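You operate a simulated robot arm through the tools that you are given. There is no shell and no other tool. Be economical: measure what you need, move in short steps, check, and stop when the job is done.

Carry out the task below with a simulated robot arm. There is one attempt and no reset: what you move stays moved.

Task
Press the white vent button three times.

Only the result counts: the job must be done as asked and must still hold three seconds after the hand-in. Knocking over, shifting, dropping, spilling or breaking anything else fails it.

Robot
A 6-joint arm with a two-finger parallel gripper on a trunk, on a base that drives. Base frame: it is fixed to the floor where the robot stands at the start and does not move with it; the origin is under the middle of the robot, x ahead of it, y to its left, z up. Readings come in m, degrees, newtons and seconds.
Its first joint turns from -166.0 to 166.0 degrees. Places, roughly: white vent button [0.8, 0.1, 0.9]. Payload 3.43 kg.
The TCP is the grasp point between the finger pads, 0.034 m short of the fingertips. In the tool frame z runs along the fingers and y along their closing line. Largest opening 0.128 m; finger width 0.024, thickness 0.012; the body of the gripper, 0.048 by 0.13 m, starts 0.096 m behind the TCP.
Orientation is told as [roll, pitch, yaw] about the base's x, y, z axes, in that order, counted from this pose: with the fingers straight down and closing along the base's y, the tool's x points along the base's -x, its y along +y and its z along -z.

Tools
- The arm moves only by the tool send_rows. Its argument "commands" is one flat list of numbers, 7 for each row, row after row: the shift along the base's x, y, z in m, then the turn, a rotation vector about the base's x, y, z in degrees, then the finger opening in m, from 0 to 0.128. In form: [x, y, z, wx, wy, wz, gripper, x, y, z, wx, wy, wz, gripper, ...]. A call has 1 to 20 rows; each row is the pose to reach, as a shift and turn from the pose commanded when the call began. Rows are played at 5 a second. More than 0.05 m and 8.6 degrees between two rows, or a gripper value outside its range, and nothing of the call is played. A pose out of reach is approached as far as the arm can. The call stops where the force on the tool passes 40 N (or 10 N more than at its start, if that is more) or the arm is blocked; 0.2 s more then pass. The fingers move at their own pace (about 0.153 m/s each) and stop on an object; they squeeze with about 33 N. The grip force told is the motor's: it shows also when the fingers shut on nothing. Time passes only in rows, and 0.2 s behind the last, so rows that repeat a pose let the fingers close. It gives the time, the measured TCP pose, the force on the tool (base axes), the opening and the grip force at its end, in the units of the frame above (readings bear some noise), with the torque about the TCP (base axes, N m) and any sound that the robot's microphone picked up.
- Cameras (640 x 400 px; columns grow to the right, rows downward): "scene" is now at [0.1737, 0.2139, 1.2161]; the picture's right is [-0.07, -1.00, 0.00], its down [-0.39, 0.03, -0.92] and it looks along [0.92, -0.06, -0.40] (base axes); focal length 286 px, centre (320, 200). "wrist" rides on the gripper at [0.076, -0.011, -0.16] in the tool frame; the picture's right is [0.15, 0.99, 0.00], its down [-0.88, 0.13, -0.46] and it looks along [-0.45, 0.07, 0.89] (tool axes); focal length 234 px, centre (320, 200). There is no depth. A picture from a camera that has moved, and an enlarged one, comes with that camera's place and axes in the base frame and with its lens.
- get_image(camera): a new picture of that camera. No time passes.
- roll_base(legs): drives the robot by 1 to 6 legs, each [ahead, left, turn to the left] in m, m and degrees, along the robot's own axes; the way and the turn of a leg run together, so that a leg with both is an arc; at most 1.5 m and 180 degrees a leg. The arm and the cameras ride along, it lands a little off, and it stops where it bumps. It gives what a move gives.
- head_to(pan, tilt): turns the head with the scene camera to pan (to the left, within 143 degrees either way) and tilt (down, from -29 to 69), counted from straight ahead of the robot. It gives what a move gives.
- inspect(camera, box): a new picture of the part [left, top, right, bottom] of that camera's present view, enlarged. No time passes.
- hand_in(): hands the job in; it is judged then, once.

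Work in short steps. Places have to be worked out from the pictures, the camera data and where the tool is seen: move nearer, look again, correct. Check each grasp and each placing, and mend what went wrong. You have 120 turns and 82 pictures in all, those below and enlarged ones among them. Open the gripper and draw the arm clear of the work before you hand the job in, unless the task says otherwise; then end with one line.

The tools are called after "Request:" by a JSON object that holds its "name" and its "arguments". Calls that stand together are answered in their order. send_rows: Moves the arm, as the interface text tells. Its arguments: {"type":"object","properties":{"commands":{"type":"array","items":{"type":"number"}}},"required":["commands"]} The other tools are called the same way: roll_base (legs) drives the base; head_to (pan, tilt) turns the head that bears the scene camera; get_image (camera) takes a picture; inspect (camera, box) takes an enlarged picture of a part of a camera's view; hand_in () hands the job in.

At the start:

```text
t: 0.0
tool_pos: [0.6743, 0.3046, 1.0456]
orientation: [0.1, 0.1, 0.0]
force: [-0.1, -0.1, 0.9]
torque: [-0.01, 0.03, 0.0]
gripper_width: 0.1279
gripper_force: 0.1
robot x, y, heading: [0.0019, 0.0007, 0.1]
head pan, tilt: [-3.8, 23.3]
```

scene: 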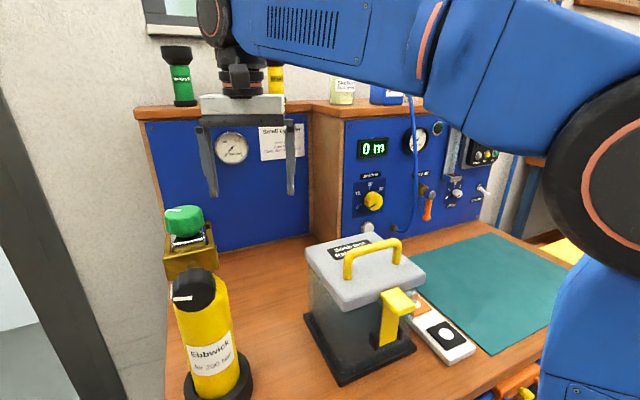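
wrist: 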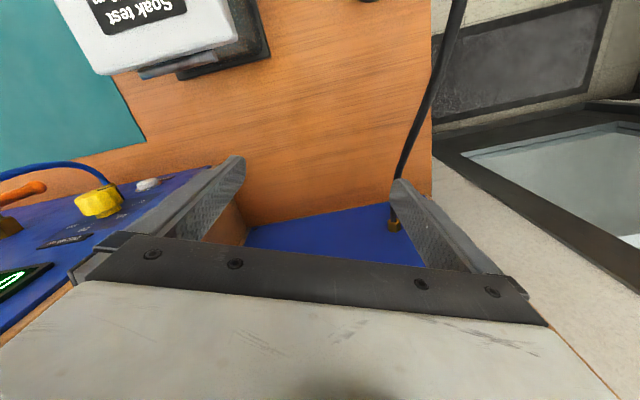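

The white button looks to be on the panel at about (367,228) in the scene view, below the yellow knob. I'll zoom in to confirm it and to read the labels.

Request:
{"name": "inspect", "arguments": {"camera": "scene", "box": [330, 120, 510, 240]}}

Request:
{"name": "inspect", "arguments": {"camera": "wrist", "box": [0, 140, 240, 290]}}

Request:
{"name": "inspect", "arguments": {"camera": "scene", "box": [240, 110, 330, 170]}}

```text
3.33 times, centred on (420, 180) of scene
camera zoom: at [0.1737, 0.2139, 1.2161], right [-0.07, -1.0, 0.0], down [-0.39, 0.03, -0.92], along [0.92, -0.06, -0.4], focal length 953 px, centre (-13, 267)
```

zoom: 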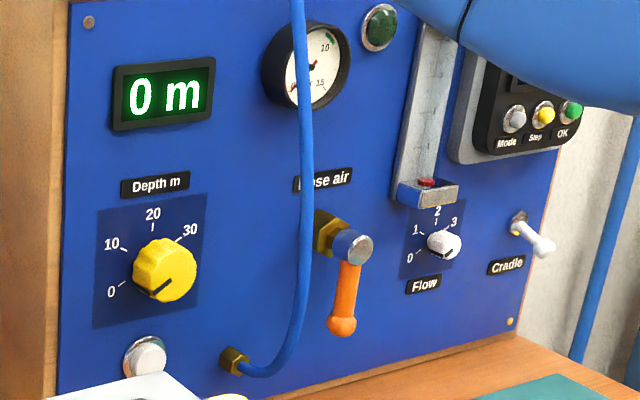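

```text
2.67 times, centred on (120, 215) of wrist
camera zoom: at [0.5989, 0.2937, 1.2052], right [-0.15, 0.99, 0.0], down [0.88, 0.13, 0.46], along [0.45, 0.07, -0.89], focal length 624 px, centre (853, 160)
```

zoom: 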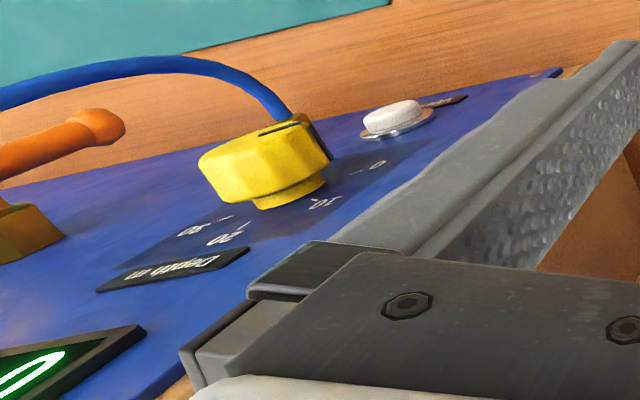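

```text
6.67 times, centred on (285, 140) of scene
camera zoom: at [0.1737, 0.2139, 1.2161], right [-0.07, -1.0, 0.0], down [-0.39, 0.03, -0.92], along [0.92, -0.06, -0.4], focal length 1906 px, centre (553, 600)
```

zoom: 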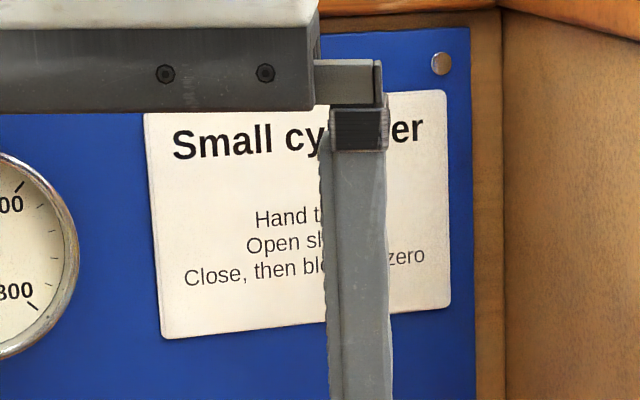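

The two views agree on the button face at about (0.775, 0.057, 0.881). The panel is turned about 21°, so the push direction is about (0.935, 0.353, 0). I'll close the fingers, tilt the tool 55° forward and yaw it 21°, and stop at a high standoff on the right of the box.

Request:
{"name": "send_rows", "arguments": {"commands": [-0.005, -0.042, 0.02, 1.42, -7.77, 2.726, 0, -0.01, -0.084, 0.034, 2.84, -15.54, 5.45, 0, -0.015, -0.126, 0.034, 4.26, -23.3, 8.18, 0, -0.02, -0.168, 0.034, 5.68, -31.07, 10.9, 0, -0.025, -0.21, 0.034, 7.1, -38.84, 13.63, 0, -0.03, -0.252, 0.034, 8.52, -46.61, 16.35, 0, -0.034, -0.294, 0.034, 9.94, -54.38, 19.08, 0, -0.034, -0.294, 0.034, 9.94, -54.38, 19.08, 0]}}

Request:
{"name": "get_image", "arguments": {"camera": "scene"}}

Request:
{"name": "get_image", "arguments": {"camera": "wrist"}}

```text
t: 1.8
tool_pos: [0.64, 0.0096, 1.0802]
orientation: [-0.1, -55.1, 20.7]
force: [0.4, 0.0, -0.2]
torque: [-0.03, 0.02, -0.01]
gripper_width: 0.0
gripper_force: 32.9
robot x, y, heading: [-0.0001, 0.0022, 0.3]
head pan, tilt: [-3.8, 23.3]
```

```text
76 pictures are left
camera scene: at [0.1736, 0.2139, 1.2162], right [-0.07, -1.0, 0.0], down [-0.39, 0.03, -0.92], along [0.92, -0.06, -0.4], focal length 286 px, centre (320, 200)
```

scene: 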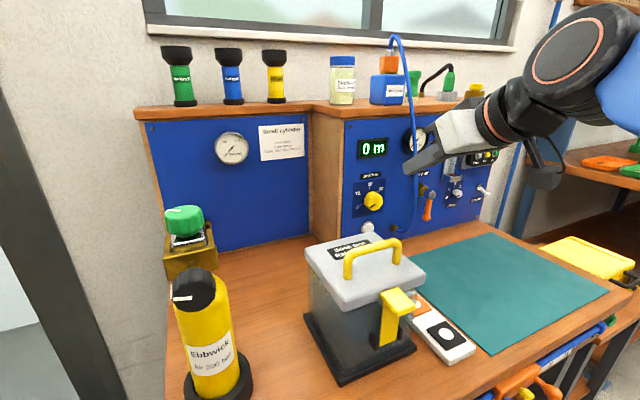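

```text
75 pictures are left
camera wrist: at [0.482, -0.0621, 1.1077], right [-0.43, 0.9, -0.12], down [0.08, 0.17, 0.98], along [0.9, 0.41, -0.14], focal length 234 px, centre (320, 200)
```

wrist: 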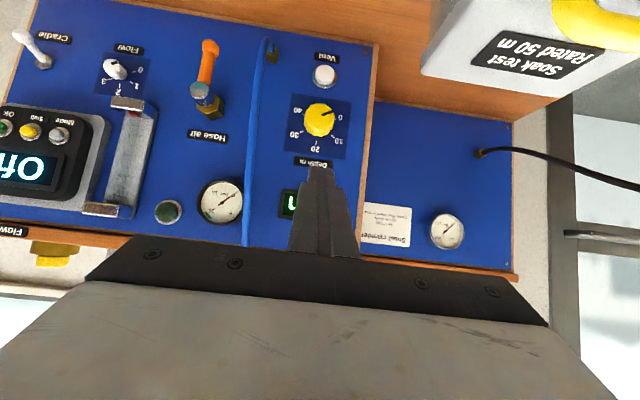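

The button is labelled "Vent", and the wrist ray confirms its position. I'll add 8° of yaw to clear the lid, then go down to a standoff about 7 cm in front of the button.

Request:
{"name": "send_rows", "arguments": {"commands": [0.0, 0.0, 0.0, 0, 0, 4, 0, 0.01, 0.0, -0.02, 0, 0, 8, 0, 0.02, 0.002, -0.06, 0, 0, 8, 0, 0.03, 0.004, -0.1, 0, 0, 8, 0, 0.036, 0.005, -0.14, 0, 0, 8, 0, 0.039, 0.005, -0.17, 0, 0, 8, 0, 0.039, 0.005, -0.191, 0, 0, 8, 0, 0.039, 0.005, -0.191, 0, 0, 8, 0]}}

Request:
{"name": "get_image", "arguments": {"camera": "scene"}}

Request:
{"name": "get_image", "arguments": {"camera": "wrist"}}

```text
t: 3.6
tool_pos: [0.6791, 0.0159, 0.8887]
orientation: [0.0, -55.0, 28.7]
force: [-1.2, 0.4, 0.5]
torque: [0.02, 0.04, 0.0]
gripper_width: 0.0
gripper_force: 32.7
robot x, y, heading: [-0.002, -0.0024, 0.1]
head pan, tilt: [-3.8, 23.3]
```

```text
74 pictures are left
camera scene: at [0.1736, 0.2139, 1.2162], right [-0.07, -1.0, 0.0], down [-0.39, 0.03, -0.92], along [0.92, -0.06, -0.4], focal length 286 px, centre (320, 200)
```

scene: 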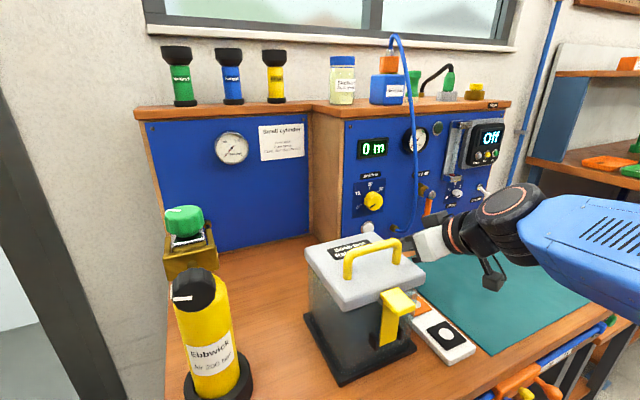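

```text
73 pictures are left
camera wrist: at [0.5315, -0.0779, 0.9175], right [-0.55, 0.83, -0.12], down [0.05, 0.18, 0.98], along [0.83, 0.53, -0.14], focal length 234 px, centre (320, 200)
```

wrist: 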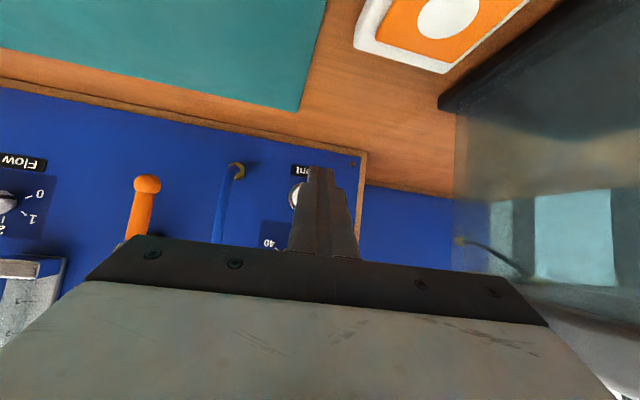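

The tool clears the lid, and the button sits just behind the fingertips at about y = 0.053. I'll advance until about 1.5 cm remains and check again.

Request:
{"name": "send_rows", "arguments": {"commands": [0.017, 0.005, 0, 0, 0, 0, 0, 0.035, 0.0105, 0, 0, 0, 0, 0, 0.0515, 0.0155, 0, 0, 0, 0, 0, 0.0515, 0.0155, 0, 0, 0, 0, 0]}}

Request:
{"name": "inspect", "arguments": {"camera": "wrist", "box": [200, 100, 440, 250]}}

Request:
{"name": "inspect", "arguments": {"camera": "scene", "box": [330, 160, 450, 260]}}

```text
t: 4.6
tool_pos: [0.7302, 0.0324, 0.8887]
orientation: [0.0, -55.1, 28.7]
force: [-0.6, 0.6, 0.5]
torque: [0.01, -0.01, -0.01]
gripper_width: 0.0
gripper_force: 33.0
robot x, y, heading: [0.0027, 0.0, -0.0]
head pan, tilt: [-3.8, 23.3]
```

```text
2.67 times, centred on (320, 175) of wrist
camera zoom: at [0.5836, -0.0622, 0.9177], right [-0.55, 0.83, -0.12], down [0.05, 0.18, 0.98], along [0.83, 0.53, -0.14], focal length 624 px, centre (320, 267)
```

zoom: 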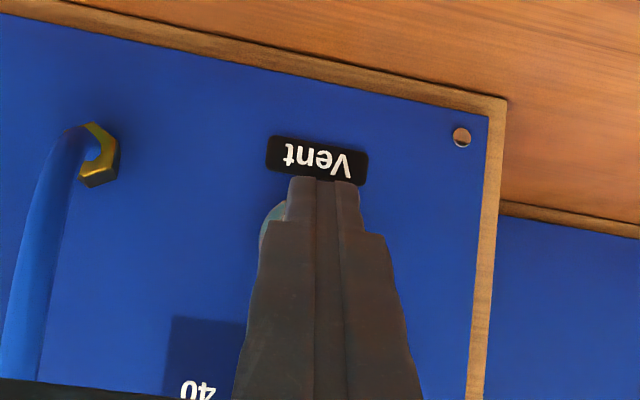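

```text
4.00 times, centred on (390, 210) of scene
camera zoom: at [0.1736, 0.2139, 1.2162], right [-0.07, -1.0, 0.0], down [-0.39, 0.03, -0.92], along [0.92, -0.06, -0.4], focal length 1144 px, centre (40, 160)
```

zoom: 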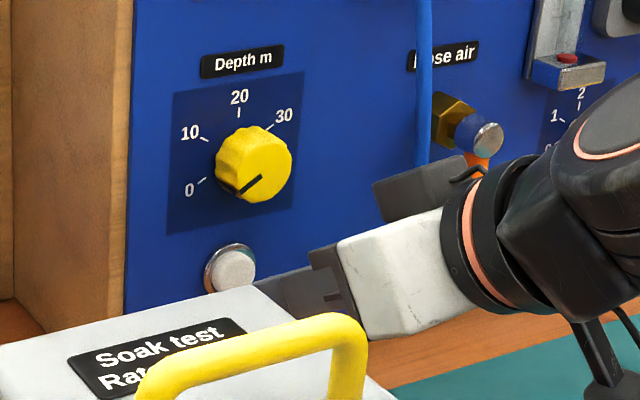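

The fingertips line up with the button laterally and sit about 3 mm low. I'll raise them 3 mm and advance in small steps along the normal to find contact.

Request:
{"name": "send_rows", "arguments": {"commands": [0, 0, 0.003, 0, 0, 0, 0, 0.0056, 0.0021, 0.003, 0, 0, 0, 0, 0.0094, 0.0035, 0.003, 0, 0, 0, 0, 0.0122, 0.0046, 0.003, 0, 0, 0, 0, 0.014, 0.0053, 0.003, 0, 0, 0, 0, 0.0159, 0.006, 0.003, 0, 0, 0, 0]}}

Request:
{"name": "inspect", "arguments": {"camera": "scene", "box": [330, 160, 450, 260]}}

Request:
{"name": "inspect", "arguments": {"camera": "wrist", "box": [200, 100, 440, 250]}}

```text
t: 6.0
tool_pos: [0.7462, 0.038, 0.8924]
orientation: [0.0, -55.0, 28.7]
force: [-6.6, -3.7, -0.6]
torque: [-0.06, 0.08, -0.03]
gripper_width: 0.0
gripper_force: 32.9
robot x, y, heading: [0.001, 0.0027, 0.1]
head pan, tilt: [-3.8, 23.3]
heard: click
```

```text
4.00 times, centred on (390, 210) of scene
camera zoom: at [0.1735, 0.2137, 1.2162], right [-0.07, -1.0, 0.0], down [-0.39, 0.03, -0.92], along [0.92, -0.06, -0.4], focal length 1144 px, centre (40, 160)
```

zoom: 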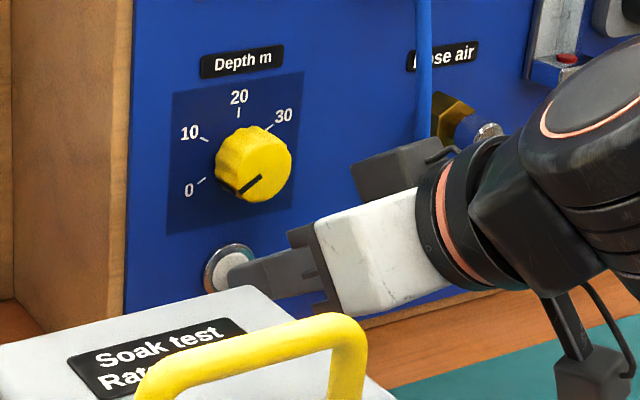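

```text
2.67 times, centred on (320, 175) of wrist
camera zoom: at [0.5992, -0.0561, 0.9211], right [-0.55, 0.83, -0.12], down [0.05, 0.18, 0.98], along [0.83, 0.53, -0.14], focal length 624 px, centre (320, 267)
```

zoom: 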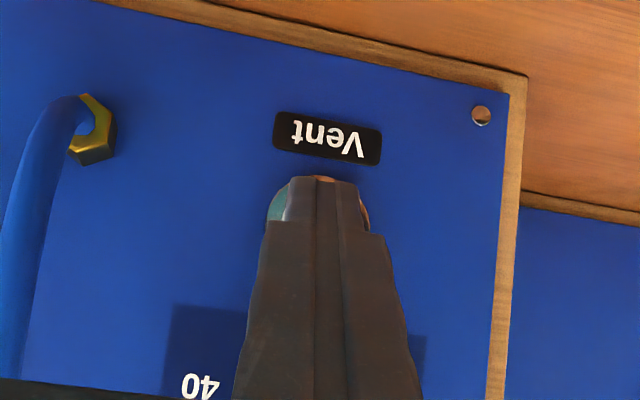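

Contact at about 7.6 N with one click, so that is press one. I'll back off 15 mm to release it and listen.

Request:
{"name": "send_rows", "arguments": {"commands": [-0.0056, -0.0021, 0, 0, 0, 0, 0, -0.014, -0.0053, 0, 0, 0, 0, 0, -0.014, -0.0053, 0, 0, 0, 0, 0, -0.014, -0.0053, 0, 0, 0, 0, 0]}}

Request:
{"name": "inspect", "arguments": {"camera": "scene", "box": [330, 120, 510, 240]}}

```text
t: 7.0
tool_pos: [0.7341, 0.0325, 0.8922]
orientation: [-0.1, -55.0, 28.6]
force: [0.3, -0.2, -1.1]
torque: [0.01, 0.04, -0.01]
gripper_width: 0.0
gripper_force: 32.6
robot x, y, heading: [-0.001, 0.0011, 0.2]
head pan, tilt: [-3.8, 23.3]
```

```text
3.33 times, centred on (420, 180) of scene
camera zoom: at [0.1737, 0.2139, 1.2162], right [-0.07, -1.0, 0.0], down [-0.39, 0.03, -0.92], along [0.92, -0.06, -0.4], focal length 953 px, centre (-13, 267)
```

zoom: 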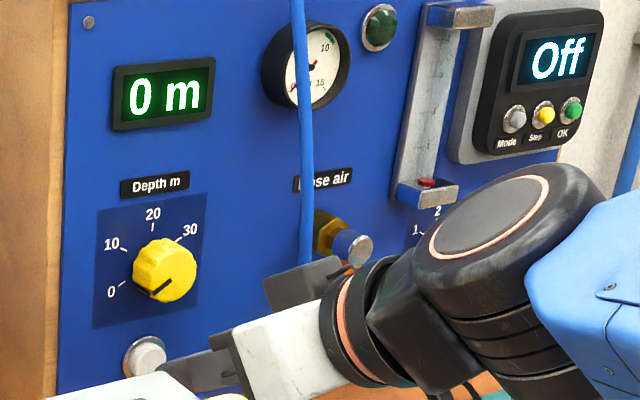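

The button came back out with no other sounds. Second press at the same depth, without the retract so I can confirm the click.

Request:
{"name": "send_rows", "arguments": {"commands": [0.0065, 0.0025, 0, 0, 0, 0, 0, 0.0103, 0.0039, 0, 0, 0, 0, 0, 0.0122, 0.0046, 0, 0, 0, 0, 0, 0.014, 0.0053, 0, 0, 0, 0, 0]}}

```text
t: 8.0
tool_pos: [0.7453, 0.0375, 0.8917]
orientation: [0.0, -55.0, 28.7]
force: [-6.2, -2.3, -2.7]
torque: [-0.02, 0.12, 0.0]
gripper_width: 0.0
gripper_force: 33.0
robot x, y, heading: [-0.0011, 0.0015, -0.3]
head pan, tilt: [-3.8, 23.3]
heard: click
```

Second click heard. I'll release again.

Request:
{"name": "send_rows", "arguments": {"commands": [-0.0056, -0.0021, 0, 0, 0, 0, 0, -0.014, -0.0053, 0, 0, 0, 0, 0, -0.014, -0.0053, 0, 0, 0, 0, 0, -0.014, -0.0053, 0, 0, 0, 0, 0]}}

```text
t: 9.0
tool_pos: [0.7322, 0.0319, 0.8916]
orientation: [0.0, -54.9, 28.6]
force: [-0.3, 0.9, -0.2]
torque: [-0.01, 0.03, 0.01]
gripper_width: 0.0
gripper_force: 33.2
robot x, y, heading: [-0.0023, 0.001, 0.0]
head pan, tilt: [-3.8, 23.3]
```

Released, with the force back near zero. Third press now.

Request:
{"name": "send_rows", "arguments": {"commands": [0.0065, 0.0025, 0, 0, 0, 0, 0, 0.0103, 0.0039, 0, 0, 0, 0, 0, 0.0122, 0.0046, 0, 0, 0, 0, 0, 0.014, 0.0053, 0, 0, 0, 0, 0]}}

```text
t: 10.0
tool_pos: [0.746, 0.0378, 0.8919]
orientation: [0.0, -55.0, 28.7]
force: [-5.1, -2.5, -1.8]
torque: [-0.04, 0.11, -0.03]
gripper_width: 0.0
gripper_force: 31.8
robot x, y, heading: [0.0031, -0.0012, -0.0]
head pan, tilt: [-3.8, 23.3]
heard: click
```

Third click heard. I'll retract along the same path, rise clear, and open the gripper at height.

Request:
{"name": "send_rows", "arguments": {"commands": [-0.014, -0.0053, 0, 0, 0, 0, 0, -0.04, -0.0135, 0, 0, 0, 0, 0, -0.067, -0.023, 0, 0, 0, 0, 0, -0.07, -0.024, 0.03, 0, 0, 0, 0, -0.08, -0.026, 0.07, 0, 0, 0, 0, -0.09, -0.028, 0.11, 0, 0, 0, 0, -0.1, -0.03, 0.15, 0, 0, 0, 0, -0.11, -0.03, 0.19, 0, 0, 0, 0, -0.14, -0.03, 0.21, 0, 0, 0, 0, -0.16, -0.03, 0.22, 0, 0, 0, 0.06, -0.16, -0.03, 0.22, 0, 0, 0, 0.1, -0.16, -0.03, 0.22, 0, 0, 0, 0.1]}}

Request:
{"name": "get_image", "arguments": {"camera": "scene"}}

Request:
{"name": "inspect", "arguments": {"camera": "scene", "box": [330, 120, 510, 240]}}

```text
t: 12.6
tool_pos: [0.5866, 0.0084, 1.1121]
orientation: [0.0, -54.9, 28.8]
force: [-0.9, 0.0, 0.4]
torque: [-0.02, 0.03, 0.01]
gripper_width: 0.0999
gripper_force: 0.1
robot x, y, heading: [-0.0011, 0.0012, -0.4]
head pan, tilt: [-3.8, 23.3]
```

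```text
67 pictures are left
camera scene: at [0.1736, 0.2139, 1.2162], right [-0.07, -1.0, 0.0], down [-0.39, 0.03, -0.92], along [0.92, -0.06, -0.4], focal length 286 px, centre (320, 200)
```

scene: 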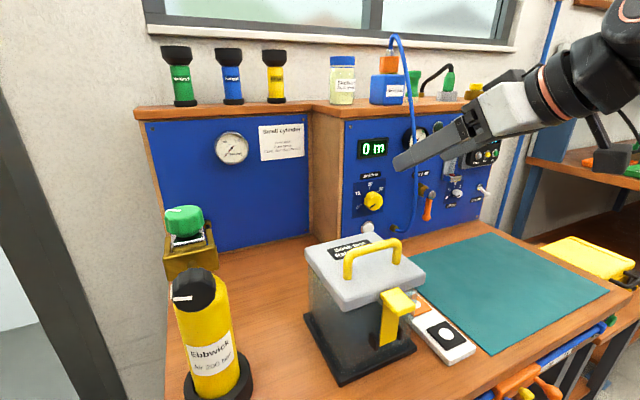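

```text
3.33 times, centred on (420, 180) of scene
camera zoom: at [0.1736, 0.2139, 1.2162], right [-0.07, -1.0, 0.0], down [-0.39, 0.03, -0.92], along [0.92, -0.06, -0.4], focal length 953 px, centre (-13, 267)
```

zoom: 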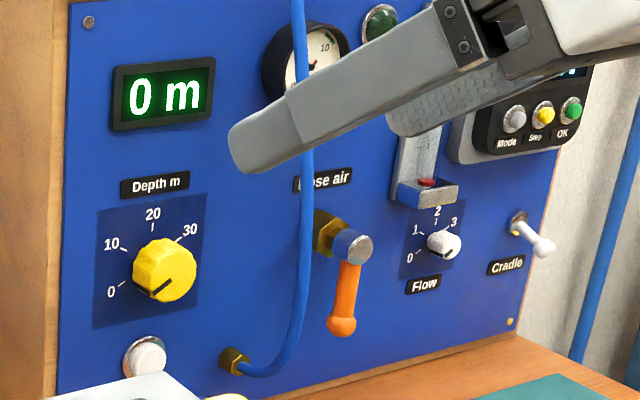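

I heard three separate clicks and the button is back out. Nothing else has moved, the gripper is open and the arm is clear, so I'm handing in.

Request:
{"name": "hand_in", "arguments": {}}

```text
The job is handed in.
```

I pressed the white vent button three times, hearing one click per press with a release in between, and nothing else looked disturbed when I handed the job in.
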